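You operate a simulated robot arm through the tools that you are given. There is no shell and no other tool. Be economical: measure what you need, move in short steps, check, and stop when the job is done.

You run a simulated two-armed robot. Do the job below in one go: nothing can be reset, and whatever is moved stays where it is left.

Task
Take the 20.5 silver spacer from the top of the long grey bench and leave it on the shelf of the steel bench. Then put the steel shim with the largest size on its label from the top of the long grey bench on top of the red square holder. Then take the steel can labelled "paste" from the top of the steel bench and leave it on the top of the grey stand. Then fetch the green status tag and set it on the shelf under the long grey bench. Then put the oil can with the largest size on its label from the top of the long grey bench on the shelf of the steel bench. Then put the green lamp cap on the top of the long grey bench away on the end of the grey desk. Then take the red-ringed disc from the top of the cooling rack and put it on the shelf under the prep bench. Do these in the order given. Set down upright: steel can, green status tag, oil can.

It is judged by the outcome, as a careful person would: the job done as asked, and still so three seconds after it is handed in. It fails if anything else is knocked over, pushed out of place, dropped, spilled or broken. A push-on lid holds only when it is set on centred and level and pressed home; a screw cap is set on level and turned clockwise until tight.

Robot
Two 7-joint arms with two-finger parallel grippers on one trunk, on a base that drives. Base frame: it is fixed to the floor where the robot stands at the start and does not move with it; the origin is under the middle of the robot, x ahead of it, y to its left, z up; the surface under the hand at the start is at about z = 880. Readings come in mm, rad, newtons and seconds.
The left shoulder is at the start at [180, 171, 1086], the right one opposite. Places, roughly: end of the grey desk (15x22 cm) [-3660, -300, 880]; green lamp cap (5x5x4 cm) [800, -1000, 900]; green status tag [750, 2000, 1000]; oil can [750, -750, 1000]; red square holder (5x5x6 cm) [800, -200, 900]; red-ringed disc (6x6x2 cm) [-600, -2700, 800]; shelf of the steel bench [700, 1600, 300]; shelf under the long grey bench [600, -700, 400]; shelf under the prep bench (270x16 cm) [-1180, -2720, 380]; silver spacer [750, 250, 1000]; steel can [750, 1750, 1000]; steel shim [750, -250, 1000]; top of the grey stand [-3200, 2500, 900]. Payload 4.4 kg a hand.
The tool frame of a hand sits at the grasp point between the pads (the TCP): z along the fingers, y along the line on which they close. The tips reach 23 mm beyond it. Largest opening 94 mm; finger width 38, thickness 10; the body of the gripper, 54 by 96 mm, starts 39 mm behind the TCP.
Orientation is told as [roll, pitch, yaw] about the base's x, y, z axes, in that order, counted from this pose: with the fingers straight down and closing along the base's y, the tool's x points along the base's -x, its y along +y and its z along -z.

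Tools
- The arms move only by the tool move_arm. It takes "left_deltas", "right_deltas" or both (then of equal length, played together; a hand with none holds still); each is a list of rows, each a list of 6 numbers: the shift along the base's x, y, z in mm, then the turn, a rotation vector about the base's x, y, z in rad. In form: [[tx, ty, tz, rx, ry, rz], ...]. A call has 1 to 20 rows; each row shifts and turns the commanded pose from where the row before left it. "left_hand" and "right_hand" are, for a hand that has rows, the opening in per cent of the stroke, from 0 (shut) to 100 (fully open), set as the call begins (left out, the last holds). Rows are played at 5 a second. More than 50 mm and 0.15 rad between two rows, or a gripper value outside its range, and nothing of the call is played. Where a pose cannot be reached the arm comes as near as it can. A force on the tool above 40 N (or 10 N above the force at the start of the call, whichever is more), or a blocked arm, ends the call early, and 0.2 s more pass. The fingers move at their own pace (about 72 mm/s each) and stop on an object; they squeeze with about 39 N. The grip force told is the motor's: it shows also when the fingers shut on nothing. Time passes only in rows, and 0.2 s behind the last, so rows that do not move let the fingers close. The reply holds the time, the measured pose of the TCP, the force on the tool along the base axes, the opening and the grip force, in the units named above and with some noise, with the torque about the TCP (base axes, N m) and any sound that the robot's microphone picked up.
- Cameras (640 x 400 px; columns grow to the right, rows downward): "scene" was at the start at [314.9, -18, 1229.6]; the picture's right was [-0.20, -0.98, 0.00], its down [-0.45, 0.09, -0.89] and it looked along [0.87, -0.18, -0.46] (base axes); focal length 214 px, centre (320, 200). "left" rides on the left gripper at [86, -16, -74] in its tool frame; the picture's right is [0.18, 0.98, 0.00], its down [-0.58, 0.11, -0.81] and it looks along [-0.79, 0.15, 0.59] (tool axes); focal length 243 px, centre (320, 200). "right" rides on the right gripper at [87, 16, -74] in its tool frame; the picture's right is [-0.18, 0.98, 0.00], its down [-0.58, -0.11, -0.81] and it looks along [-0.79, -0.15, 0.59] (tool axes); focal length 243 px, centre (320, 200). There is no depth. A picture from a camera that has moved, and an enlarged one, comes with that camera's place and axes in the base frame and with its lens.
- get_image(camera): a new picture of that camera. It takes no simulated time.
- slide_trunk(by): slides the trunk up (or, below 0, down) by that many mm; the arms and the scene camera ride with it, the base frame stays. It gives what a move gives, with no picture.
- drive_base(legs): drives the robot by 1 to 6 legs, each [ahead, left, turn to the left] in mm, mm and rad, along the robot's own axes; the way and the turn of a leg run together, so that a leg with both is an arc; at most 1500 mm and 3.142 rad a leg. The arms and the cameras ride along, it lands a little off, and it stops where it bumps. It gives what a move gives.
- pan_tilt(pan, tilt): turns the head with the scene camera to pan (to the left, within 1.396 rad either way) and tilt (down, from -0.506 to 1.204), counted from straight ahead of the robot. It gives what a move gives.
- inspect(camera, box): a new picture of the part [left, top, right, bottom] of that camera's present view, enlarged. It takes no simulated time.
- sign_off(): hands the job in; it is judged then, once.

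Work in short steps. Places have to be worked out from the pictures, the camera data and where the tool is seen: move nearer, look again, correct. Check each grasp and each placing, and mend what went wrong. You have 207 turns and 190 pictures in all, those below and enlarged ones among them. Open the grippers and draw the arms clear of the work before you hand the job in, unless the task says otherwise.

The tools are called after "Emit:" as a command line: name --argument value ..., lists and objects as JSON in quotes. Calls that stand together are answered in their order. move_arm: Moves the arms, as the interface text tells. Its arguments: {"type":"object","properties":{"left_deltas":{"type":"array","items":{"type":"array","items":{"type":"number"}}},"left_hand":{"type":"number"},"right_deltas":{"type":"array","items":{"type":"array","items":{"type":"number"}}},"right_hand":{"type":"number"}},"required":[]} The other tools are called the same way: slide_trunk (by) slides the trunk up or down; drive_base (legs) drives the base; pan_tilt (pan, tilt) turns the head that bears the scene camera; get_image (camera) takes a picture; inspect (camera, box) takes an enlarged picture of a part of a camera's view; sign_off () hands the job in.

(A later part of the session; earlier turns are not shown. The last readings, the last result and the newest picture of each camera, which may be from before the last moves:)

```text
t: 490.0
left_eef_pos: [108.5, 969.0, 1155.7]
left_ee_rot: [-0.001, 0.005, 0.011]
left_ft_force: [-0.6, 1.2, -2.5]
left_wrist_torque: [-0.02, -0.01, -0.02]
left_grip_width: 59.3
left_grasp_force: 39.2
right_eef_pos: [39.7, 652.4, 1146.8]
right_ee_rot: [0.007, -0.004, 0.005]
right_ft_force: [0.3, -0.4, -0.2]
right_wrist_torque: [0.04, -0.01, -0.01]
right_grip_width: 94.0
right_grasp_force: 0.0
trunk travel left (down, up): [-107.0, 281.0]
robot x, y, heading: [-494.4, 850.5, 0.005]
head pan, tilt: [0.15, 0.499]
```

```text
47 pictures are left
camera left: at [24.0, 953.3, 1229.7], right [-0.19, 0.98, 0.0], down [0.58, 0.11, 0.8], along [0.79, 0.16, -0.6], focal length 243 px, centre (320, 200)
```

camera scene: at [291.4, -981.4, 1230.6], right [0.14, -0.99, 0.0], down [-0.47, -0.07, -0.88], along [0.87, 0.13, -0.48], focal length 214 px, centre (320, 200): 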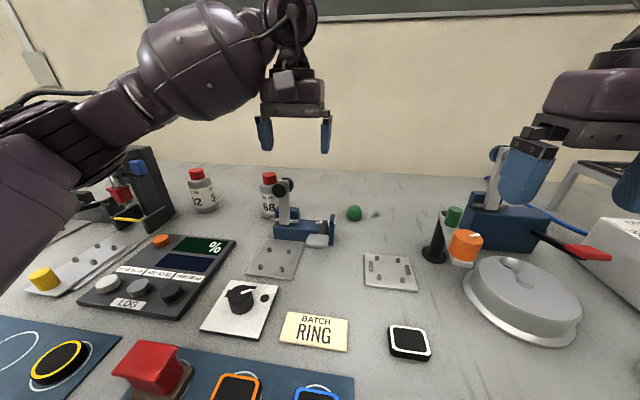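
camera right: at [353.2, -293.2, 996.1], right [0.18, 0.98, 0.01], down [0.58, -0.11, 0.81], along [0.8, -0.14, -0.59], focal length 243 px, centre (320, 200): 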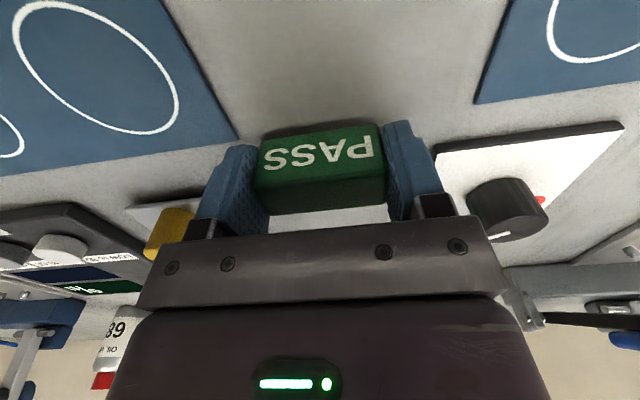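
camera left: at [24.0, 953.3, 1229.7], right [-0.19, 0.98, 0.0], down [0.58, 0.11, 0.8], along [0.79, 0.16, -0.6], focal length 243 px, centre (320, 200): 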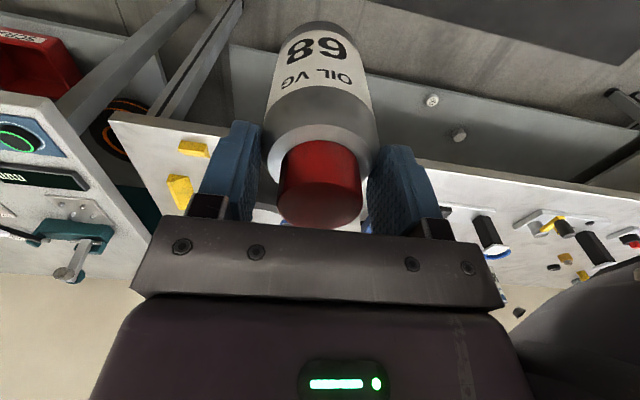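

Lower the hand in front of the bench, then turn left 0.4 and approach.

Emit:
move_arm --left_deltas '[[0, 0, -48.5, 0, 0, 0], [0, 0, -48.5, 0, 0, 0], [0, 0, -48.5, 0, 0, 0], [0, 0, -48.5, 0, 0, 0], [0, 0, -48.5, 0, 0, 0], [0, 0, -48.5, 0, 0, 0], [0, 0, -48.5, 0, 0, 0], [0, 0, -48.5, 0, 0, 0], [0, 0, -48.5, 0, 0, 0], [0, 0, -48.5, 0, 0, 0], [0, 0, -48.5, 0, 0, 0], [0, 0, -48.5, 0, 0, 0], [0, 0, -48.5, 0, 0, 0], [0, 0, -48.5, 0, 0, 0], [0, 0, 0, 0, 0, 0]]'

Emit:
drive_base --legs '[[0, 0, 0.4], [0, -136, 0], [320, 0, 0]]'

Emit:
get_image --camera "left"

```text
t: 493.2
left_eef_pos: [109.1, 970.2, 478.0]
left_ee_rot: [0.0, 0.005, 0.011]
left_ft_force: [0.6, -0.3, -2.6]
left_wrist_torque: [-0.01, -0.01, 0.01]
left_grip_width: 59.5
left_grasp_force: 39.2
right_eef_pos: [39.5, 651.4, 1148.5]
right_ee_rot: [0.007, -0.007, 0.006]
right_ft_force: [0.1, 0.4, 0.7]
right_wrist_torque: [0.03, -0.01, -0.04]
right_grip_width: 94.0
right_grasp_force: 0.1
trunk travel left (down, up): [-107.0, 281.0]
robot x, y, heading: [-494.5, 851.6, 0.001]
head pan, tilt: [0.15, 0.499]
```

```text
t: 498.0
left_eef_pos: [361.8, 1193.0, 479.6]
left_ee_rot: [0.0, 0.005, 0.413]
left_ft_force: [0.0, 0.3, -2.7]
left_wrist_torque: [-0.02, -0.01, -0.01]
left_grip_width: 59.3
left_grasp_force: 39.1
right_eef_pos: [423.9, 873.6, 1146.2]
right_ee_rot: [0.008, -0.005, 0.409]
right_ft_force: [0.1, -0.2, -0.6]
right_wrist_torque: [0.01, 0.02, 0.02]
right_grip_width: 93.9
right_grasp_force: 0.1
trunk travel left (down, up): [-107.0, 281.0]
robot x, y, heading: [-145.2, 852.9, 0.406]
head pan, tilt: [0.15, 0.499]
```

```text
46 pictures are left
camera left: at [290.0, 1145.6, 553.0], right [-0.56, 0.83, 0.0], down [0.49, 0.33, 0.8], along [0.66, 0.45, -0.6], focal length 243 px, centre (320, 200)
```

left: 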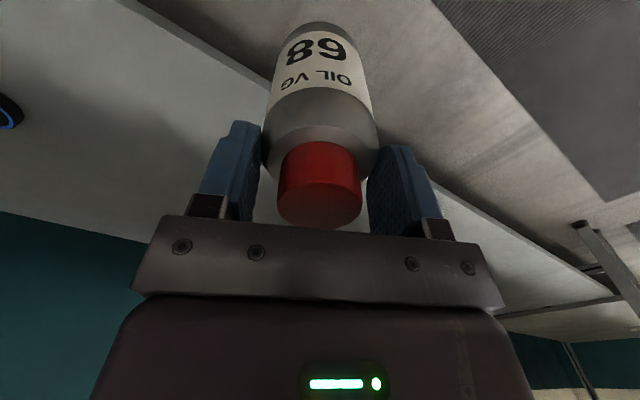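

Emit:
drive_base --legs '[[85, 0, 0]]'

Emit:
move_arm --left_deltas '[[20, 0, 0, 0, 0, 0], [20, 0, -10, 0, 0, 0], [15, 0, -10, 0, 0, 0], [0, 0, 0, 0, 0, 0]]'

Emit:
get_image --camera "left"

```text
t: 499.1
left_eef_pos: [436.9, 1227.9, 478.0]
left_ee_rot: [0.001, 0.004, 0.414]
left_ft_force: [0.4, -0.5, -3.5]
left_wrist_torque: [-0.02, -0.03, 0.02]
left_grip_width: 59.5
left_grasp_force: 39.1
right_eef_pos: [499.6, 907.3, 1146.7]
right_ee_rot: [0.007, -0.004, 0.41]
right_ft_force: [0.3, 0.1, -0.1]
right_wrist_torque: [-0.03, 0.04, -0.01]
right_grip_width: 93.9
right_grasp_force: 0.0
trunk travel left (down, up): [-107.0, 281.0]
robot x, y, heading: [-69.5, 880.6, 0.405]
head pan, tilt: [0.15, 0.499]
```

```text
t: 500.1
left_eef_pos: [491.4, 1227.0, 458.8]
left_ee_rot: [0.0, 0.005, 0.413]
left_ft_force: [0.4, -0.4, -1.9]
left_wrist_torque: [0.0, 0.0, -0.02]
left_grip_width: 59.2
left_grasp_force: 38.9
right_eef_pos: [501.4, 907.7, 1147.5]
right_ee_rot: [0.007, -0.004, 0.41]
right_ft_force: [1.0, 0.8, 0.7]
right_wrist_torque: [0.02, -0.02, 0.03]
right_grip_width: 94.0
right_grasp_force: 0.0
trunk travel left (down, up): [-107.0, 281.0]
robot x, y, heading: [-71.5, 886.6, 0.406]
head pan, tilt: [0.15, 0.499]
```

```text
45 pictures are left
camera left: at [420.4, 1178.6, 532.9], right [-0.56, 0.83, 0.0], down [0.49, 0.33, 0.8], along [0.66, 0.45, -0.6], focal length 243 px, centre (320, 200)
```

left: 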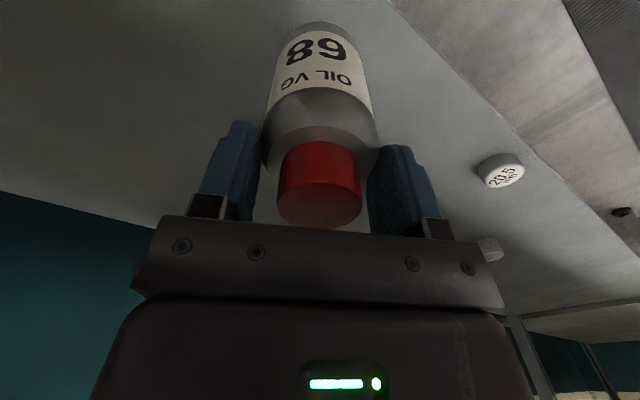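

Over the shelf at x≈491. Lower to contact (expected TCP ≈415).

Emit:
move_arm --left_deltas '[[0, 0, -20, 0, 0, 0], [0, 0, -14, 0, 0, 0], [0, 0, -3, 0, 0, 0], [0, 0, -3, 0, 0, 0], [0, 0, 0, 0, 0, 0]]'

```text
t: 501.3
left_eef_pos: [490.8, 1227.4, 419.5]
left_ee_rot: [-0.001, 0.005, 0.414]
left_ft_force: [0.4, -0.9, -3.1]
left_wrist_torque: [0.0, 0.02, 0.0]
left_grip_width: 59.4
left_grasp_force: 38.9
right_eef_pos: [500.5, 907.8, 1147.4]
right_ee_rot: [0.007, -0.005, 0.41]
right_ft_force: [0.4, -0.8, -1.0]
right_wrist_torque: [0.01, -0.03, -0.03]
right_grip_width: 93.9
right_grasp_force: 0.0
trunk travel left (down, up): [-107.0, 281.0]
robot x, y, heading: [-67.6, 884.8, 0.407]
head pan, tilt: [0.15, 0.499]
```

Emit:
move_arm --left_deltas '[[0, 0, -2, 0, 0, 0], [0, 0, -2, 0, 0, 0], [0, 0, -1, 0, 0, 0], [0, 0, 0, 0, 0, 0]]'

```text
t: 502.3
left_eef_pos: [493.2, 1228.5, 416.4]
left_ee_rot: [0.001, -0.001, 0.413]
left_ft_force: [-8.6, 2.8, 25.9]
left_wrist_torque: [-0.02, 0.92, -0.07]
left_grip_width: 59.4
left_grasp_force: 39.1
right_eef_pos: [498.0, 907.5, 1149.2]
right_ee_rot: [0.008, -0.009, 0.409]
right_ft_force: [-0.5, 0.4, -0.5]
right_wrist_torque: [0.0, -0.01, -0.02]
right_grip_width: 94.3
right_grasp_force: 0.1
trunk travel left (down, up): [-107.0, 281.0]
robot x, y, heading: [-70.6, 883.0, 0.41]
head pan, tilt: [0.15, 0.499]
```

Contact. Relieve slightly, release, and rise.

Emit:
move_arm --left_deltas '[[0, 0, 1.5, 0, 0, 0], [0, 0, 1, 0, 0, 0], [0, 0, 0, 0, 0, 0]]'

Emit:
move_arm --left_deltas '[[0, 0, 0, 0, 0, 0], [0, 0, 0, 0, 0, 0], [0, 0, 0, 0, 0, 0], [0, 0, 20, 0, 0, 0], [0, 0, 35, 0, 0, 0], [0, 0, 0, 0, 0, 0]]' --left_hand 100

Emit:
get_image --camera "left"

```text
t: 503.1
left_eef_pos: [492.1, 1227.2, 416.4]
left_ee_rot: [0.0, 0.002, 0.414]
left_ft_force: [2.1, 3.5, 9.4]
left_wrist_torque: [0.46, -0.71, 0.11]
left_grip_width: 59.3
left_grasp_force: 39.2
right_eef_pos: [500.4, 907.6, 1146.8]
right_ee_rot: [0.008, -0.008, 0.411]
right_ft_force: [-0.3, -0.3, -0.4]
right_wrist_torque: [-0.01, 0.0, 0.02]
right_grip_width: 93.8
right_grasp_force: 0.0
trunk travel left (down, up): [-107.0, 281.0]
robot x, y, heading: [-68.2, 882.6, 0.41]
head pan, tilt: [0.15, 0.499]
```

```text
t: 504.5
left_eef_pos: [483.6, 1223.1, 466.9]
left_ee_rot: [0.003, 0.019, 0.412]
left_ft_force: [-0.9, -0.6, 0.5]
left_wrist_torque: [-0.03, -0.02, -0.03]
left_grip_width: 94.0
left_grasp_force: 0.1
right_eef_pos: [500.8, 908.2, 1143.7]
right_ee_rot: [0.009, 0.001, 0.411]
right_ft_force: [0.1, -0.2, 0.0]
right_wrist_torque: [0.03, -0.05, -0.01]
right_grip_width: 93.9
right_grasp_force: 0.1
trunk travel left (down, up): [-107.0, 281.0]
robot x, y, heading: [-68.7, 883.2, 0.406]
head pan, tilt: [0.15, 0.499]
```

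```text
44 pictures are left
camera left: at [414.2, 1175.7, 541.6], right [-0.56, 0.83, 0.0], down [0.5, 0.34, 0.8], along [0.66, 0.45, -0.6], focal length 243 px, centre (320, 200)
```

left: 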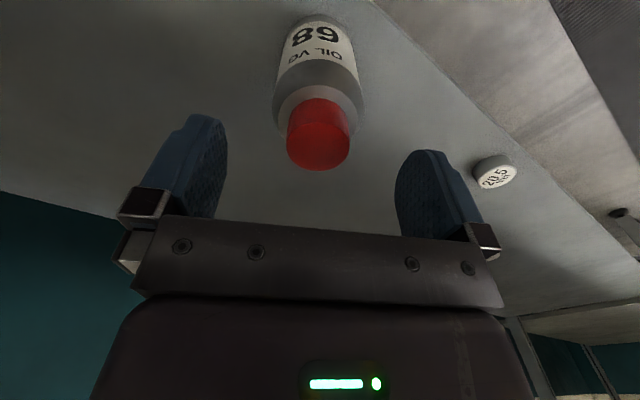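

Can stands on the shelf. Back out (tips are above the cap), then raise clear of the bench.

Emit:
drive_base --legs '[[-300, 0, 0]]'

Emit:
move_arm --left_deltas '[[0, 0, 48, 0, 0, 0], [0, 0, 48, 0, 0, 0], [0, 0, 48, 0, 0, 0], [0, 0, 48, 0, 0, 0], [0, 0, 48, 0, 0, 0], [0, 0, 48, 0, 0, 0], [0, 0, 48, 0, 0, 0], [0, 0, 48, 0, 0, 0], [0, 0, 48, 0, 0, 0], [0, 0, 48, 0, 0, 0], [0, 0, 48, 0, 0, 0], [0, 0, 48, 0, 0, 0], [0, 0, 48, 0, 0, 0], [0, 0, 48, 0, 0, 0], [0, 0, 0, 0, -0.015, 0]]'

Emit:
pan_tilt --pan -0.3 --tilt 0.6

Emit:
get_image --camera "scene"

```text
t: 506.5
left_eef_pos: [216.7, 1107.2, 472.6]
left_ee_rot: [0.0, 0.004, 0.412]
left_ft_force: [-0.9, -0.6, -0.8]
left_wrist_torque: [0.0, 0.02, -0.01]
left_grip_width: 94.0
left_grasp_force: 0.1
right_eef_pos: [226.9, 788.5, 1146.9]
right_ee_rot: [0.008, -0.006, 0.407]
right_ft_force: [-0.2, -0.8, 0.2]
right_wrist_torque: [-0.01, -0.05, -0.01]
right_grip_width: 94.2
right_grasp_force: 0.1
trunk travel left (down, up): [-107.0, 281.0]
robot x, y, heading: [-342.8, 766.8, 0.403]
head pan, tilt: [0.15, 0.499]
```

```text
t: 509.7
left_eef_pos: [218.6, 1107.9, 1145.2]
left_ee_rot: [-0.007, -0.008, 0.411]
left_ft_force: [-0.2, -0.2, -0.4]
left_wrist_torque: [0.0, -0.04, 0.01]
left_grip_width: 94.3
left_grasp_force: 0.2
right_eef_pos: [225.6, 789.4, 1145.8]
right_ee_rot: [0.007, -0.004, 0.409]
right_ft_force: [0.3, 0.7, 0.1]
right_wrist_torque: [0.01, 0.01, 0.0]
right_grip_width: 94.1
right_grasp_force: 0.0
trunk travel left (down, up): [-107.0, 281.0]
robot x, y, heading: [-340.5, 767.7, 0.411]
head pan, tilt: [0.15, 0.499]
```

```text
t: 510.6
left_eef_pos: [218.6, 1106.2, 1146.2]
left_ee_rot: [-0.005, -0.009, 0.412]
left_ft_force: [0.2, -0.1, -0.5]
left_wrist_torque: [-0.03, 0.0, -0.03]
left_grip_width: 94.0
left_grasp_force: 0.0
right_eef_pos: [224.2, 787.0, 1146.9]
right_ee_rot: [0.006, -0.006, 0.406]
right_ft_force: [0.5, -0.1, -0.2]
right_wrist_torque: [-0.01, 0.02, 0.05]
right_grip_width: 94.0
right_grasp_force: 0.0
trunk travel left (down, up): [-107.0, 281.0]
robot x, y, heading: [-346.4, 765.0, 0.401]
head pan, tilt: [-0.3, 0.6]
```

```text
43 pictures are left
camera scene: at [-50.8, 862.5, 1221.6], right [0.1, -0.99, 0.0], down [-0.56, -0.06, -0.83], along [0.82, 0.09, -0.56], focal length 214 px, centre (320, 200)
```

scene: 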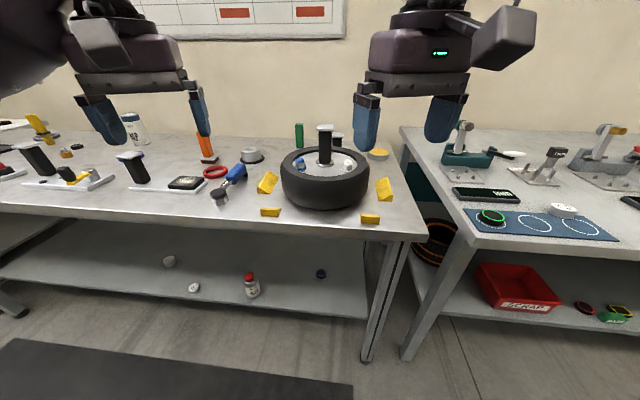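

All placed items are fine (spacer, can, tag visible). Next: green lamp cap at ≈(824,-996). Drive to (−15,−1235).

Emit:
drive_base --legs '[[0, 0, -0.405], [0, -1000, 0], [0, -1000, 0], [330, 0, 0]]'

Emit:
get_image --camera "left"

```text
t: 531.6
left_eef_pos: [653.6, -1160.9, 1146.4]
left_ee_rot: [-0.007, -0.012, 0.005]
left_ft_force: [1.1, 0.3, -0.7]
left_wrist_torque: [0.03, -0.01, 0.01]
left_grip_width: 93.8
left_grasp_force: 0.1
right_eef_pos: [535.4, -1455.2, 1146.7]
right_ee_rot: [0.008, -0.007, 0.004]
right_ft_force: [1.0, -0.6, -0.5]
right_wrist_torque: [0.0, 0.01, 0.01]
right_grip_width: 94.1
right_grasp_force: 0.1
trunk travel left (down, up): [-107.0, 281.0]
robot x, y, heading: [2.8, -1253.2, 0.0]
head pan, tilt: [-0.3, 0.6]
```

```text
42 pictures are left
camera left: at [567.4, -1175.4, 1219.2], right [-0.19, 0.98, -0.01], down [0.57, 0.12, 0.81], along [0.8, 0.15, -0.58], focal length 243 px, centre (320, 200)
```

left: 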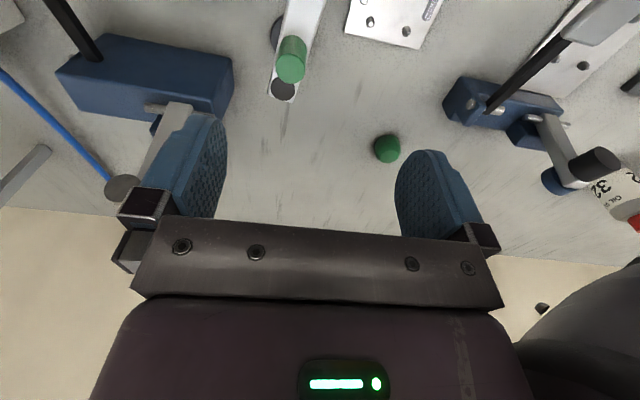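

Cap at ≈(822,-1013). Move over it and descend to ~960.

Emit:
move_arm --left_deltas '[[34, 30, 0, 0, 0.012, 0], [34, 30, 0, 0.005, 0, 0], [34, 30, 0, 0, 0, 0], [34, 30, 0, 0, 0, 0], [32, 28, 0, 0, 0, 0], [0, 0, -48, 0, 0, 0], [0, 0, -48, 0, 0, 0], [0, 0, -48, 0, 0, 0], [0, 0, -40, 0, 0, 0], [0, 0, 0, 0, 0, 0]]'

Emit:
get_image --camera "left"

```text
t: 533.8
left_eef_pos: [821.0, -1012.3, 966.0]
left_ee_rot: [-0.001, 0.002, 0.007]
left_ft_force: [0.0, -0.1, 0.3]
left_wrist_torque: [0.02, -0.02, 0.0]
left_grip_width: 94.2
left_grasp_force: 0.1
right_eef_pos: [534.3, -1455.4, 1146.7]
right_ee_rot: [0.008, -0.007, 0.003]
right_ft_force: [-0.4, -0.9, 1.3]
right_wrist_torque: [-0.02, 0.02, 0.01]
right_grip_width: 93.9
right_grasp_force: 0.0
trunk travel left (down, up): [-107.0, 281.0]
robot x, y, heading: [2.7, -1254.6, 0.004]
head pan, tilt: [-0.3, 0.6]
```

```text
41 pictures are left
camera left: at [736.5, -1028.4, 1039.5], right [-0.19, 0.98, 0.0], down [0.58, 0.11, 0.81], along [0.79, 0.15, -0.59], focal length 243 px, centre (320, 200)
```

left: 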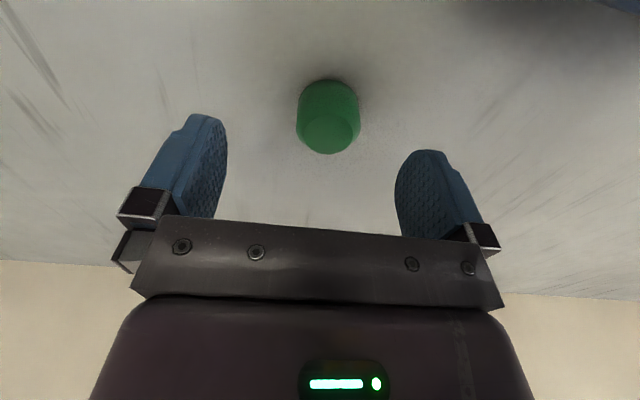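

Emit:
move_arm --left_deltas '[[7, 5, -20, 0, 0, 0], [0, 0, -25, 0, 0, 0], [0, 0, -16, 0, 0, 0], [0, 0, 0, 0, 0, 0]]'

Emit:
move_arm --left_deltas '[[0, 0, 0, 0, 0, 0], [0, 0, 0, 0, 0, 0], [0, 0, 0, 0, 0, 0], [0, 0, 0, 0, 0, 0], [0, 0, 30, 0, 0, 0], [0, 0, 45, 0, 0, 0], [0, 0, 45, 0, 0, 0], [0, 0, 45, 0, 0, 0], [0, 0, 45, 0, 0, 0], [0, 0, 35, 0, 0, 0], [0, 0, 0, 0, 0, 0]]' --left_hand 0

Emit:
get_image --camera "left"

```text
t: 534.8
left_eef_pos: [828.7, -1007.0, 902.9]
left_ee_rot: [0.0, 0.002, 0.006]
left_ft_force: [0.6, -1.0, 1.7]
left_wrist_torque: [0.06, -0.02, -0.03]
left_grip_width: 94.2
left_grasp_force: 0.1
right_eef_pos: [535.4, -1455.6, 1147.4]
right_ee_rot: [0.007, -0.007, 0.005]
right_ft_force: [0.3, 0.3, 0.0]
right_wrist_torque: [-0.02, 0.02, -0.02]
right_grip_width: 94.1
right_grasp_force: 0.0
trunk travel left (down, up): [-107.0, 281.0]
robot x, y, heading: [3.4, -1250.0, 0.004]
head pan, tilt: [-0.3, 0.6]
```

```text
t: 537.2
left_eef_pos: [824.1, -1005.3, 1146.9]
left_ee_rot: [0.001, 0.002, 0.008]
left_ft_force: [0.4, -0.3, -0.3]
left_wrist_torque: [0.02, 0.02, -0.02]
left_grip_width: 42.4
left_grasp_force: 38.9
right_eef_pos: [536.7, -1455.3, 1145.7]
right_ee_rot: [0.007, -0.005, 0.003]
right_ft_force: [0.3, 0.1, -0.1]
right_wrist_torque: [0.0, 0.01, 0.03]
right_grip_width: 94.2
right_grasp_force: 0.0
trunk travel left (down, up): [-107.0, 281.0]
robot x, y, heading: [2.6, -1253.9, 0.001]
head pan, tilt: [-0.3, 0.6]
```

```text
40 pictures are left
camera left: at [740.5, -1020.9, 1220.8], right [-0.19, 0.98, 0.0], down [0.58, 0.11, 0.8], along [0.79, 0.15, -0.59], focal length 243 px, centre (320, 200)
```

left: 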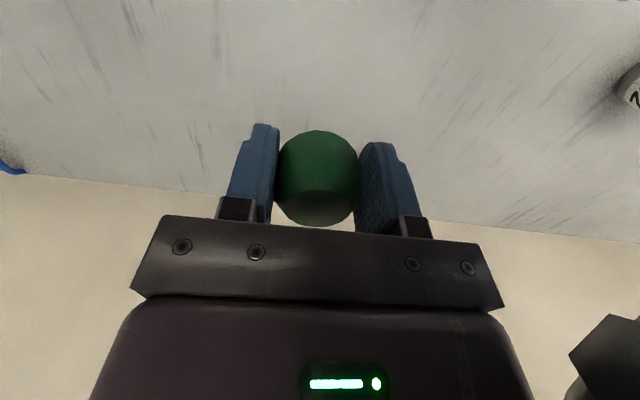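

Lamp cap held. Retract, back off, turn right to face −y, and look west for a route to the grey desk.

Emit:
move_arm --left_deltas '[[-40, -20, 0, 0, 0, 0], [-40, -20, 0, 0, 0, 0], [-40, -20, 0, 0, 0, 0], [-40, -20, 0, 0, 0, 0], [-40, -20, 0, 0, 0, 0], [-25, -20, 0, 0, 0, 0], [0, 0, 0, 0, 0, 0]]'

Emit:
drive_base --legs '[[-470, 0, 0], [0, 0, -1.571]]'

Emit:
pan_tilt --pan -1.2 --tilt 0.2

Emit:
get_image --camera "scene"

Emit:
pan_tilt --pan -0.1 --tilt 0.25

Emit:
get_image --camera "scene"

```text
t: 538.8
left_eef_pos: [600.9, -1128.4, 1146.7]
left_ee_rot: [0.0, 0.003, 0.009]
left_ft_force: [0.2, 0.0, -0.6]
left_wrist_torque: [-0.02, -0.02, -0.01]
left_grip_width: 42.3
left_grasp_force: 38.8
right_eef_pos: [535.1, -1455.3, 1145.8]
right_ee_rot: [0.008, -0.006, 0.003]
right_ft_force: [0.0, 0.1, -0.5]
right_wrist_torque: [0.03, -0.02, 0.02]
right_grip_width: 93.8
right_grasp_force: 0.0
trunk travel left (down, up): [-107.0, 281.0]
robot x, y, heading: [4.3, -1252.8, -0.001]
head pan, tilt: [-0.3, 0.6]
```

```text
t: 545.5
left_eef_pos: [-357.9, -1856.3, 1147.2]
left_ee_rot: [0.0, 0.004, -1.591]
left_ft_force: [0.5, -0.4, -0.4]
left_wrist_torque: [0.0, 0.03, -0.04]
left_grip_width: 42.1
left_grasp_force: 39.1
right_eef_pos: [-684.0, -1779.8, 1145.8]
right_ee_rot: [0.007, -0.006, -1.593]
right_ft_force: [-0.7, 0.9, 0.3]
right_wrist_torque: [0.0, 0.0, 0.0]
right_grip_width: 93.7
right_grasp_force: 0.0
trunk travel left (down, up): [-107.0, 281.0]
robot x, y, heading: [-469.9, -1254.2, -1.6]
head pan, tilt: [-0.3, 0.6]
```

```text
t: 546.6
left_eef_pos: [-358.5, -1856.5, 1147.8]
left_ee_rot: [0.001, 0.004, -1.59]
left_ft_force: [0.8, -0.5, -1.0]
left_wrist_torque: [0.01, 0.0, 0.01]
left_grip_width: 42.3
left_grasp_force: 39.2
right_eef_pos: [-683.6, -1780.5, 1147.7]
right_ee_rot: [0.007, -0.004, -1.592]
right_ft_force: [-0.1, 0.8, -0.7]
right_wrist_torque: [-0.01, -0.01, -0.01]
right_grip_width: 94.0
right_grasp_force: 0.1
trunk travel left (down, up): [-107.0, 281.0]
robot x, y, heading: [-466.6, -1255.5, -1.596]
head pan, tilt: [-1.201, 0.201]
```

```text
39 pictures are left
camera scene: at [-560.0, -1506.6, 1258.3], right [-0.34, 0.94, 0.0], down [0.19, 0.07, -0.98], along [-0.92, -0.33, -0.2], focal length 214 px, centre (320, 200)
```

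scene: 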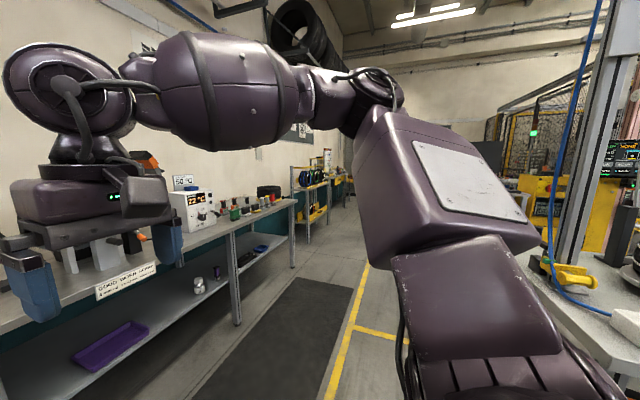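

```text
t: 548.0
left_eef_pos: [-358.3, -1856.3, 1147.6]
left_ee_rot: [0.0, 0.003, -1.589]
left_ft_force: [-0.6, 0.4, 0.1]
left_wrist_torque: [-0.01, 0.0, -0.01]
left_grip_width: 42.3
left_grasp_force: 39.4
right_eef_pos: [-682.3, -1778.9, 1146.2]
right_ee_rot: [0.006, -0.005, -1.593]
right_ft_force: [0.2, -0.3, -0.2]
right_wrist_torque: [-0.01, -0.02, 0.0]
right_grip_width: 93.9
right_grasp_force: 0.0
trunk travel left (down, up): [-107.0, 281.0]
robot x, y, heading: [-465.4, -1254.0, -1.604]
head pan, tilt: [-0.099, 0.25]
```

```text
38 pictures are left
camera scene: at [-484.1, -1567.8, 1253.8], right [-0.99, 0.13, 0.0], down [0.03, 0.24, -0.97], along [-0.12, -0.96, -0.25], focal length 214 px, centre (320, 200)
```

scene: 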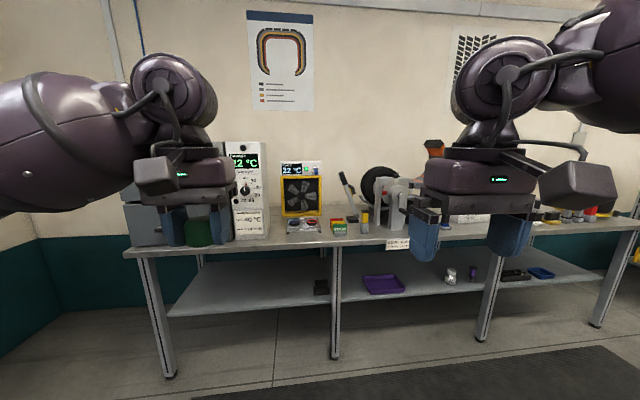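

There's a clear aisle along y≈-1650 to the west. Move into it, face −x, drive 1400 and look.

Emit:
drive_base --legs '[[350, 0, 0], [0, 0, -1.54], [1400, 0, 0]]'

Emit:
pan_tilt --pan -0.4 --tilt 0.2

Emit:
get_image --camera "scene"

```text
t: 560.5
left_eef_pos: [-2443.0, -1772.3, 1146.7]
left_ee_rot: [0.001, 0.003, -3.105]
left_ft_force: [0.2, 0.1, -0.2]
left_wrist_torque: [0.0, 0.05, 0.01]
left_grip_width: 42.3
left_grasp_force: 39.3
right_eef_pos: [-2385.7, -1442.0, 1147.1]
right_ee_rot: [0.005, -0.006, -3.107]
right_ft_force: [-0.2, -0.2, 0.3]
right_wrist_torque: [-0.03, -0.03, 0.03]
right_grip_width: 93.8
right_grasp_force: 0.0
trunk travel left (down, up): [-107.0, 281.0]
robot x, y, heading: [-1850.1, -1631.1, -3.111]
head pan, tilt: [-0.099, 0.25]
```

```text
t: 561.3
left_eef_pos: [-2443.2, -1770.6, 1147.9]
left_ee_rot: [0.0, 0.001, -3.103]
left_ft_force: [0.0, 0.1, -0.1]
left_wrist_torque: [-0.02, 0.01, 0.0]
left_grip_width: 42.1
left_grasp_force: 38.3
right_eef_pos: [-2385.1, -1441.7, 1146.8]
right_ee_rot: [0.008, -0.008, -3.109]
right_ft_force: [-0.7, 1.2, -0.6]
right_wrist_torque: [0.03, -0.01, -0.03]
right_grip_width: 93.9
right_grasp_force: 0.1
trunk travel left (down, up): [-107.0, 281.0]
robot x, y, heading: [-1848.4, -1630.8, -3.116]
head pan, tilt: [-0.4, 0.201]
```

```text
37 pictures are left
camera scene: at [-2156.2, -1601.5, 1258.4], right [0.36, 0.93, 0.0], down [0.19, -0.07, -0.98], along [-0.91, 0.35, -0.2], focal length 214 px, centre (320, 200)
```

scene: 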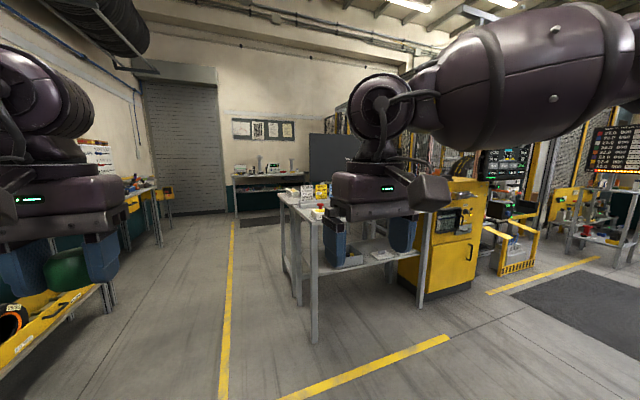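

The grey desk lies at x −3325…−3740, y −1190…−240; the target end is near (−3660,−300). Drive to (−2500,−60) and look.

Emit:
drive_base --legs '[[640, 0, -0.025], [0, -1000, 0], [0, -560, 0]]'

Emit:
pan_tilt --pan 0.25 --tilt 0.35

Emit:
get_image --camera "scene"

```text
t: 578.6
left_eef_pos: [-3065.4, -188.1, 1146.5]
left_ee_rot: [0.0, 0.003, 3.137]
left_ft_force: [1.1, 0.1, -0.4]
left_wrist_torque: [0.02, 0.04, 0.02]
left_grip_width: 42.0
left_grasp_force: 38.9
right_eef_pos: [-2992.6, 139.9, 1146.0]
right_ee_rot: [0.007, -0.004, 3.133]
right_ft_force: [-0.2, 0.7, -0.1]
right_wrist_torque: [0.01, -0.01, -0.02]
right_grip_width: 94.2
right_grasp_force: 0.2
trunk travel left (down, up): [-107.0, 281.0]
robot x, y, heading: [-2465.4, -71.4, 3.128]
head pan, tilt: [-0.4, 0.201]
```

```text
t: 579.6
left_eef_pos: [-3065.2, -186.6, 1147.0]
left_ee_rot: [-0.001, 0.004, 3.138]
left_ft_force: [-0.3, 0.7, 0.2]
left_wrist_torque: [-0.02, 0.02, 0.03]
left_grip_width: 42.0
left_grasp_force: 38.9
right_eef_pos: [-2992.5, 139.2, 1146.7]
right_ee_rot: [0.007, -0.004, 3.132]
right_ft_force: [-0.4, 0.0, -0.2]
right_wrist_torque: [-0.01, -0.01, -0.01]
right_grip_width: 94.3
right_grasp_force: 0.1
trunk travel left (down, up): [-107.0, 281.0]
robot x, y, heading: [-2463.8, -66.3, 3.135]
head pan, tilt: [0.25, 0.351]
```

```text
36 pictures are left
camera scene: at [-2776.0, -88.2, 1244.4], right [-0.24, 0.97, 0.0], down [0.33, 0.08, -0.94], along [-0.91, -0.22, -0.34], focal length 214 px, centre (320, 200)
```

scene: 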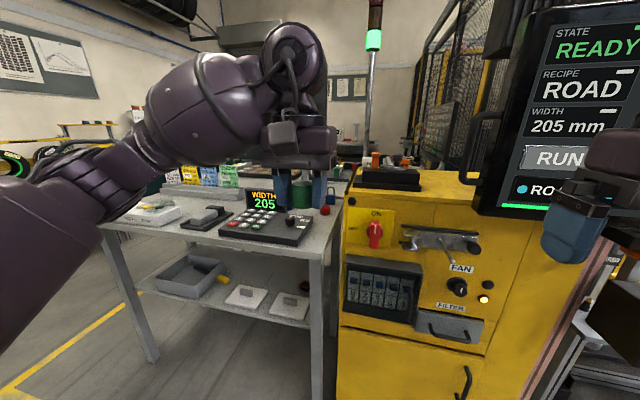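

Emit:
inspect --camera "scene" --box '[180, 140, 400, 280]'

Emit:
get_image --camera "left"

```text
2.86 times, centred on (290, 210) of scene
camera zoom: at [-2776.0, -88.2, 1244.4], right [-0.24, 0.97, 0.0], down [0.33, 0.08, -0.94], along [-0.91, -0.22, -0.34], focal length 613 px, centre (406, 171)
```

zoom: 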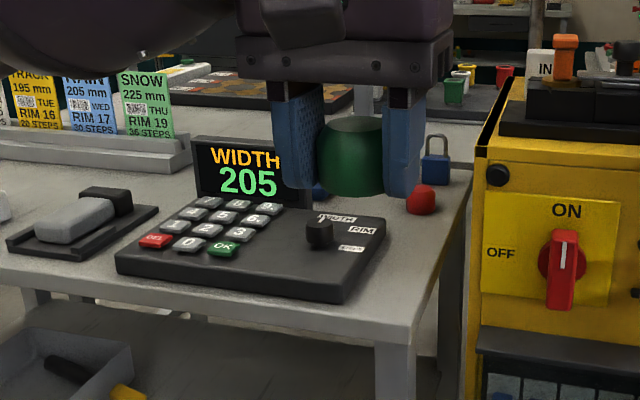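

```text
34 pictures are left
camera left: at [-2976.9, -170.2, 1221.0], right [0.18, -0.98, 0.0], down [-0.58, -0.11, 0.8], along [-0.79, -0.14, -0.59], focal length 243 px, centre (320, 200)
```

left: 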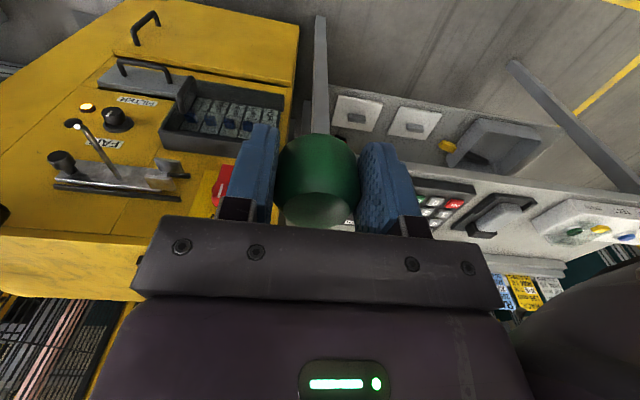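

Target spot: free area around (−3665,−320) at the desk's right rear. To keep the right arm away from the HMI screen, I turn right ~0.49 and shift left 559 / ahead 110.

Emit:
drive_base --legs '[[0, 0, -0.49], [0, 559, 0], [110, 0, 0]]'

Emit:
get_image --camera "left"

```text
t: 587.3
left_eef_pos: [-3417.4, -335.3, 1148.5]
left_ee_rot: [0.0, 0.002, 2.646]
left_ft_force: [0.4, 0.1, -0.7]
left_wrist_torque: [-0.02, 0.02, -0.02]
left_grip_width: 42.4
left_grasp_force: 38.5
right_eef_pos: [-3200.7, -81.9, 1147.4]
right_ee_rot: [0.006, -0.007, 2.642]
right_ft_force: [-1.1, -0.1, -0.4]
right_wrist_torque: [-0.02, 0.0, 0.0]
right_grip_width: 94.2
right_grasp_force: 0.0
trunk travel left (down, up): [-107.0, 281.0]
robot x, y, heading: [-2834.3, -512.0, 2.64]
head pan, tilt: [0.25, 0.351]
```

```text
33 pictures are left
camera left: at [-3332.4, -361.4, 1221.4], right [-0.31, -0.95, 0.0], down [-0.56, 0.18, 0.81], along [-0.77, 0.25, -0.59], focal length 243 px, centre (320, 200)
```

left: 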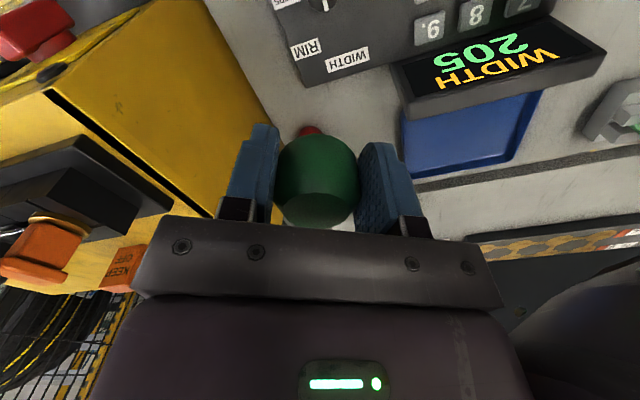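

Proceed toward (−3665,−322) and lower part-way to check the surroundings.

Emit:
move_arm --left_deltas '[[-41, 2, 0, 0, 0, 0], [-41, 2, 0, 0, 0, 0], [-41, 2, 0, 0, 0, 0], [-41, 2, 0, 0, 0, 0], [-41, 2, -10, 0, 0, 0], [-40, 2, -40, 0, 0, 0], [0, 0, -45, 0, 0, 0], [0, 0, 0, 0, 0, 0]]'

Emit:
get_image --camera "left"

Emit:
get_image --camera "scene"

```text
refused: row 6 steps farther than a row can; nothing moved
```

```text
32 pictures are left
camera left: at [-3332.4, -361.4, 1221.4], right [-0.31, -0.95, 0.0], down [-0.56, 0.18, 0.81], along [-0.77, 0.25, -0.59], focal length 243 px, centre (320, 200)
```

left: 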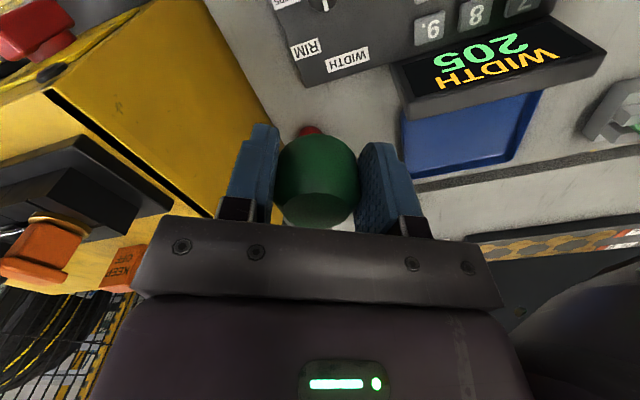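

```text
31 pictures are left
camera scene: at [-3116.5, -384.2, 1244.5], right [0.25, 0.97, 0.0], down [0.33, -0.09, -0.94], along [-0.91, 0.23, -0.34], focal length 214 px, centre (320, 200)
```

scene: 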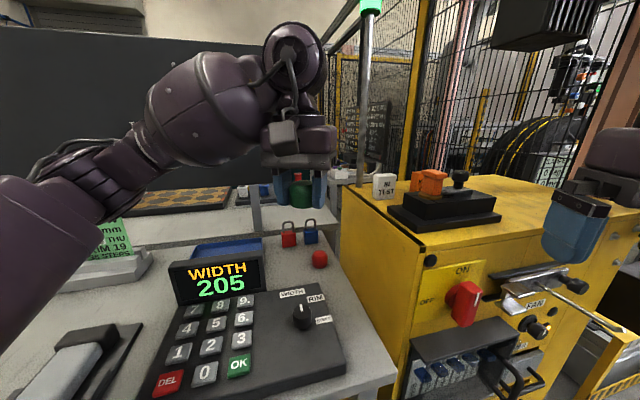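

Now I see: padlocks at (−3707,−337) and (−3706,−267), red ball (−3585,−268), tray edge y≈−415. A free place is (−3640,−345). Move there and lower.

Emit:
move_arm --left_deltas '[[-40, -2, 0, 0, 0, 0], [-40, -2, 0, 0, 0, 0], [-40, -2, 0, 0, 0, 0], [-40, -2, 0, 0, 0, 0], [-40, -2, -5, 0, 0, 0], [-23, 0, -35, 0, 0, 0], [0, 0, -45, 0, 0, 0], [0, 0, -45, 0, 0, 0], [0, 0, 0, 0, 0, 0]]'

Emit:
get_image --camera "left"

```text
t: 589.3
left_eef_pos: [-3639.6, -346.6, 1017.9]
left_ee_rot: [0.0, -0.001, 2.647]
left_ft_force: [0.0, -0.1, -1.0]
left_wrist_torque: [-0.04, 0.01, 0.02]
left_grip_width: 42.4
left_grasp_force: 39.1
right_eef_pos: [-3199.4, -80.9, 1148.5]
right_ee_rot: [0.005, -0.006, 2.642]
right_ft_force: [0.1, 0.1, 0.2]
right_wrist_torque: [0.01, 0.0, 0.01]
right_grip_width: 94.0
right_grasp_force: 0.1
trunk travel left (down, up): [-107.0, 281.0]
robot x, y, heading: [-2832.1, -518.0, 2.633]
head pan, tilt: [0.25, 0.351]
```

```text
30 pictures are left
camera left: at [-3555.8, -372.9, 1092.3], right [-0.31, -0.95, 0.0], down [-0.56, 0.18, 0.81], along [-0.77, 0.25, -0.59], focal length 243 px, centre (320, 200)
```

left: 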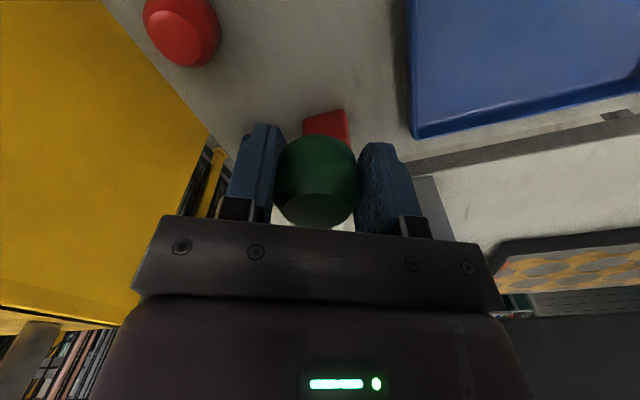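

Clear of neighbours; shift 10 mm toward me and lower to the desk.

Emit:
move_arm --left_deltas '[[10, 4, -30, 0, 0, 0], [0, 0, -40, 0, 0, 0], [0, 0, -30, 0, 0, 0], [0, 0, -8, 0, 0, 0], [0, 0, -3, 0, 0, 0], [0, 0, 0, 0, 0, 0]]'

```text
t: 590.7
left_eef_pos: [-3631.4, -341.1, 906.4]
left_ee_rot: [-0.001, 0.001, 2.645]
left_ft_force: [0.7, 0.2, -0.3]
left_wrist_torque: [-0.02, 0.01, -0.01]
left_grip_width: 42.2
left_grasp_force: 38.8
right_eef_pos: [-3200.0, -80.1, 1147.0]
right_ee_rot: [0.006, -0.007, 2.642]
right_ft_force: [-0.3, 0.0, 0.5]
right_wrist_torque: [0.0, -0.03, 0.0]
right_grip_width: 93.8
right_grasp_force: 0.0
trunk travel left (down, up): [-107.0, 281.0]
robot x, y, heading: [-2833.2, -512.3, 2.638]
head pan, tilt: [0.25, 0.351]
```

Emit:
move_arm --left_deltas '[[0, 0, -1.5, 0, 0, 0], [0, 0, -1.5, 0, 0, 0], [0, 0, -1, 0, 0, 0], [0, 0, 0, 0, 0, 0]]'

```text
t: 591.7
left_eef_pos: [-3630.2, -341.1, 903.9]
left_ee_rot: [-0.001, 0.001, 2.647]
left_ft_force: [-1.0, 0.2, 4.1]
left_wrist_torque: [-0.06, 0.16, -0.03]
left_grip_width: 42.5
left_grasp_force: 39.3
right_eef_pos: [-3199.4, -81.5, 1147.4]
right_ee_rot: [0.006, -0.007, 2.642]
right_ft_force: [0.2, -0.7, 0.0]
right_wrist_torque: [0.02, -0.02, -0.03]
right_grip_width: 93.8
right_grasp_force: 0.0
trunk travel left (down, up): [-107.0, 281.0]
robot x, y, heading: [-2831.7, -518.1, 2.637]
head pan, tilt: [0.25, 0.351]
```

Contact. Open partly, rise, and check.

Emit:
move_arm --left_deltas '[[0, 0, 0, 0, 0, 0], [0, 0, 0, 0, 0, 0], [0, 0, 0, 0, 0, 0], [0, 0, 25, 0, 0, 0], [0, 0, 45, 0, 0, 0], [0, 0, 45, 0, 0, 0], [0, 0, 45, 0, 0, 0], [0, 0, 45, 0, 0, 0], [0, 0, 40, 0, 0, 0], [0, 0, 0, 0, 0, 0]]' --left_hand 66

Emit:
move_arm --left_deltas '[[40, 2, 0, 0, 0, 0], [40, 2, 0, 0, 0, 0], [40, 2, 0, 0, 0, 0], [40, 2, 0, 0, 0, 0], [40, 2, 0, 0, 0, 0], [0, 0, 0, 0, 0, 0]]'

Emit:
inspect --camera "scene" --box '[200, 180, 380, 320]'

```text
t: 593.9
left_eef_pos: [-3630.1, -340.6, 1146.7]
left_ee_rot: [0.0, 0.004, 2.645]
left_ft_force: [-0.5, 0.3, -0.3]
left_wrist_torque: [0.01, -0.04, 0.0]
left_grip_width: 62.2
left_grasp_force: 0.0
right_eef_pos: [-3200.6, -80.4, 1146.3]
right_ee_rot: [0.008, -0.005, 2.642]
right_ft_force: [0.7, 0.3, 0.7]
right_wrist_torque: [0.03, -0.02, 0.0]
right_grip_width: 93.7
right_grasp_force: 0.0
trunk travel left (down, up): [-107.0, 281.0]
robot x, y, heading: [-2834.6, -516.8, 2.637]
head pan, tilt: [0.25, 0.351]
```

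```text
t: 595.3
left_eef_pos: [-3430.4, -333.9, 1148.2]
left_ee_rot: [-0.003, 0.004, 2.648]
left_ft_force: [-0.6, -0.5, -0.3]
left_wrist_torque: [0.05, 0.01, 0.03]
left_grip_width: 62.1
left_grasp_force: 0.1
right_eef_pos: [-3200.5, -82.3, 1147.6]
right_ee_rot: [0.008, -0.005, 2.642]
right_ft_force: [-0.2, -0.8, 0.6]
right_wrist_torque: [0.02, -0.01, 0.02]
right_grip_width: 93.8
right_grasp_force: 0.1
trunk travel left (down, up): [-107.0, 281.0]
robot x, y, heading: [-2835.5, -516.0, 2.644]
head pan, tilt: [0.25, 0.351]
```

```text
2.86 times, centred on (290, 250) of scene
camera zoom: at [-3116.7, -384.3, 1244.2], right [0.25, 0.97, 0.0], down [0.33, -0.09, -0.94], along [-0.91, 0.23, -0.34], focal length 613 px, centre (406, 57)
```

zoom: 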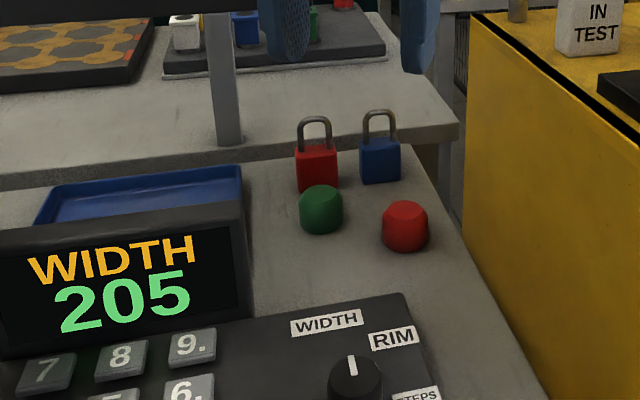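

Lamp cap placed. Now drive back east along the aisle, facing the prep bench, for the red-ringed disc near (−600,−2700).

Emit:
drive_base --legs '[[-300, 0, 0], [0, 0, 2.07], [950, 0, 0], [0, 1450, 0], [0, 400, 0]]'

Emit:
pan_tilt --pan 0.0 --tilt 0.4

Emit:
get_image --camera "scene"

```text
t: 623.2
left_eef_pos: [-520.5, -2153.7, 1148.0]
left_ee_rot: [0.0, 0.002, -1.546]
left_ft_force: [-0.2, 0.3, -0.2]
left_wrist_torque: [0.0, 0.03, 0.0]
left_grip_width: 61.7
left_grasp_force: 0.0
right_eef_pos: [-854.3, -2079.8, 1146.8]
right_ee_rot: [0.008, -0.007, -1.548]
right_ft_force: [-0.1, -0.2, -0.2]
right_wrist_torque: [-0.02, -0.03, 0.01]
right_grip_width: 94.1
right_grasp_force: 0.0
trunk travel left (down, up): [-107.0, 281.0]
robot x, y, heading: [-661.9, -1546.1, -1.549]
head pan, tilt: [0.25, 0.351]
```

```text
t: 624.0
left_eef_pos: [-522.2, -2153.8, 1148.2]
left_ee_rot: [0.0, 0.002, -1.547]
left_ft_force: [0.9, 0.3, 0.0]
left_wrist_torque: [-0.02, -0.01, 0.03]
left_grip_width: 62.2
left_grasp_force: 0.0
right_eef_pos: [-853.2, -2080.6, 1146.9]
right_ee_rot: [0.008, -0.006, -1.548]
right_ft_force: [-0.8, -0.6, -0.3]
right_wrist_torque: [-0.04, -0.02, 0.02]
right_grip_width: 93.9
right_grasp_force: 0.0
trunk travel left (down, up): [-107.0, 281.0]
robot x, y, heading: [-660.2, -1545.8, -1.553]
head pan, tilt: [0.0, 0.4]
```

```text
28 pictures are left
camera scene: at [-654.9, -1858.9, 1239.8], right [-1.0, -0.02, 0.0], down [-0.01, 0.39, -0.92], along [0.02, -0.92, -0.39], focal length 214 px, centre (320, 200)
```

scene: 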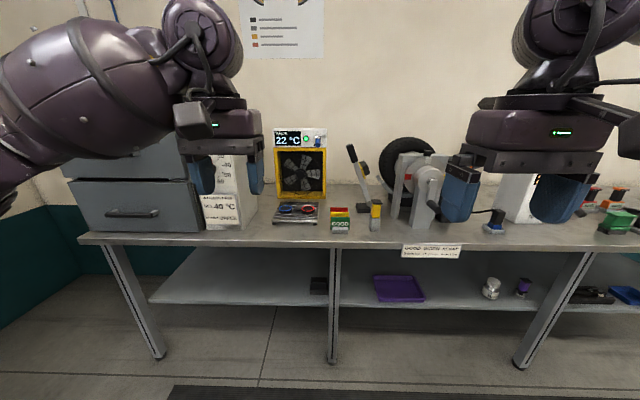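

Emit:
inspect --camera "scene" --box '[240, 140, 400, 240]'

```text
4.00 times, centred on (320, 190) of scene
camera zoom: at [-654.9, -1858.9, 1239.8], right [-1.0, -0.02, 0.0], down [-0.01, 0.39, -0.92], along [0.02, -0.92, -0.39], focal length 858 px, centre (320, 240)
```

zoom: 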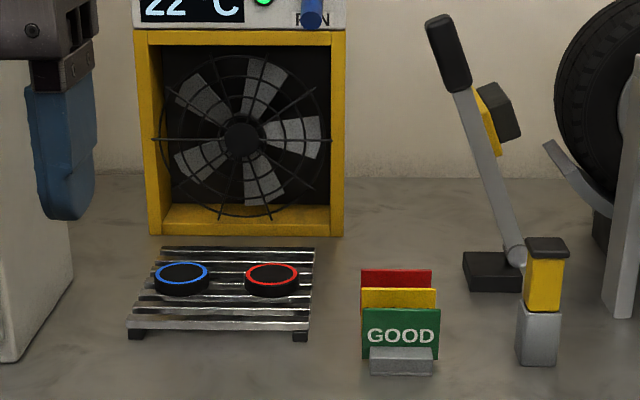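

Red-ringed disc is the right one on the rack. I take a left-hand view to triangulate height and position.

Emit:
get_image --camera "left"

```text
26 pictures are left
camera left: at [-538.0, -2066.6, 1222.2], right [0.98, 0.21, 0.0], down [0.12, -0.58, 0.8], along [0.17, -0.79, -0.59], focal length 243 px, centre (320, 200)
```

left: 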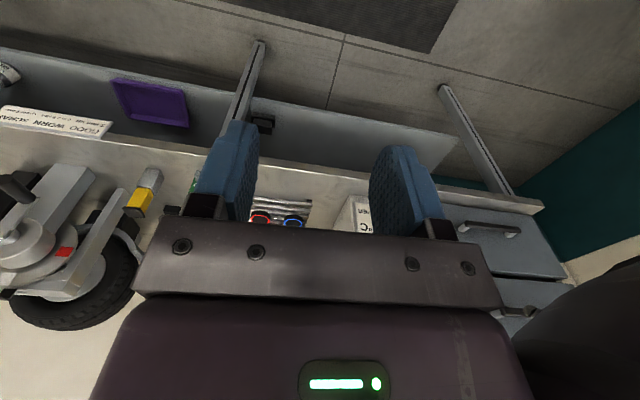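

Disc at ≈(−585,−2683), top z≈849 (bench ≈790). Drive to about (−825,−1870) and bring the left hand over it.

Emit:
drive_base --legs '[[325, -165, -0.02]]'

Emit:
move_arm --left_deltas '[[20, -35, 0, 0, 0, 0], [20, -35, 0, 0, 0, 0], [20, -35, 0, 0, 0, 0], [20, -35, 0, 0, 0, 0], [10, -30, -20, 0, 0, 0], [0, 0, -45, 0, 0, 0], [0, 0, 0, 0, 0, 0]]' --left_hand 100

Emit:
get_image --camera "left"

```text
t: 626.4
left_eef_pos: [-688.9, -2487.9, 1148.9]
left_ee_rot: [0.0, 0.001, -1.557]
left_ft_force: [0.5, 0.1, -0.3]
left_wrist_torque: [0.0, -0.01, -0.01]
left_grip_width: 62.0
left_grasp_force: 0.0
right_eef_pos: [-1021.3, -2408.7, 1146.2]
right_ee_rot: [0.008, -0.007, -1.562]
right_ft_force: [-0.1, -0.8, 0.0]
right_wrist_torque: [0.02, -0.02, 0.0]
right_grip_width: 93.8
right_grasp_force: 0.0
trunk travel left (down, up): [-107.0, 281.0]
robot x, y, heading: [-820.7, -1875.7, -1.565]
head pan, tilt: [0.0, 0.4]
```

```text
t: 628.0
left_eef_pos: [-599.2, -2657.8, 1087.0]
left_ee_rot: [-0.002, -0.001, -1.56]
left_ft_force: [-0.6, 0.1, 0.2]
left_wrist_torque: [-0.02, -0.01, 0.01]
left_grip_width: 93.8
left_grasp_force: 0.0
right_eef_pos: [-1022.2, -2408.6, 1148.8]
right_ee_rot: [0.006, -0.008, -1.561]
right_ft_force: [-0.1, 0.4, -0.1]
right_wrist_torque: [0.01, -0.02, 0.0]
right_grip_width: 94.0
right_grasp_force: 0.0
trunk travel left (down, up): [-107.0, 281.0]
robot x, y, heading: [-821.3, -1874.5, -1.566]
head pan, tilt: [0.0, 0.4]
```

```text
25 pictures are left
camera left: at [-615.2, -2570.6, 1159.6], right [0.98, 0.19, 0.0], down [0.12, -0.58, 0.81], along [0.16, -0.79, -0.59], focal length 243 px, centre (320, 200)
```

left: 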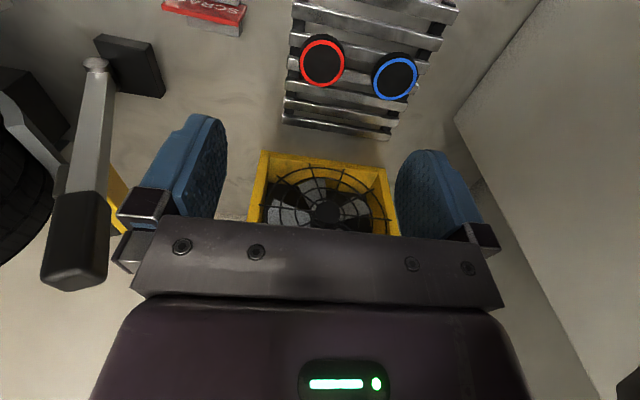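

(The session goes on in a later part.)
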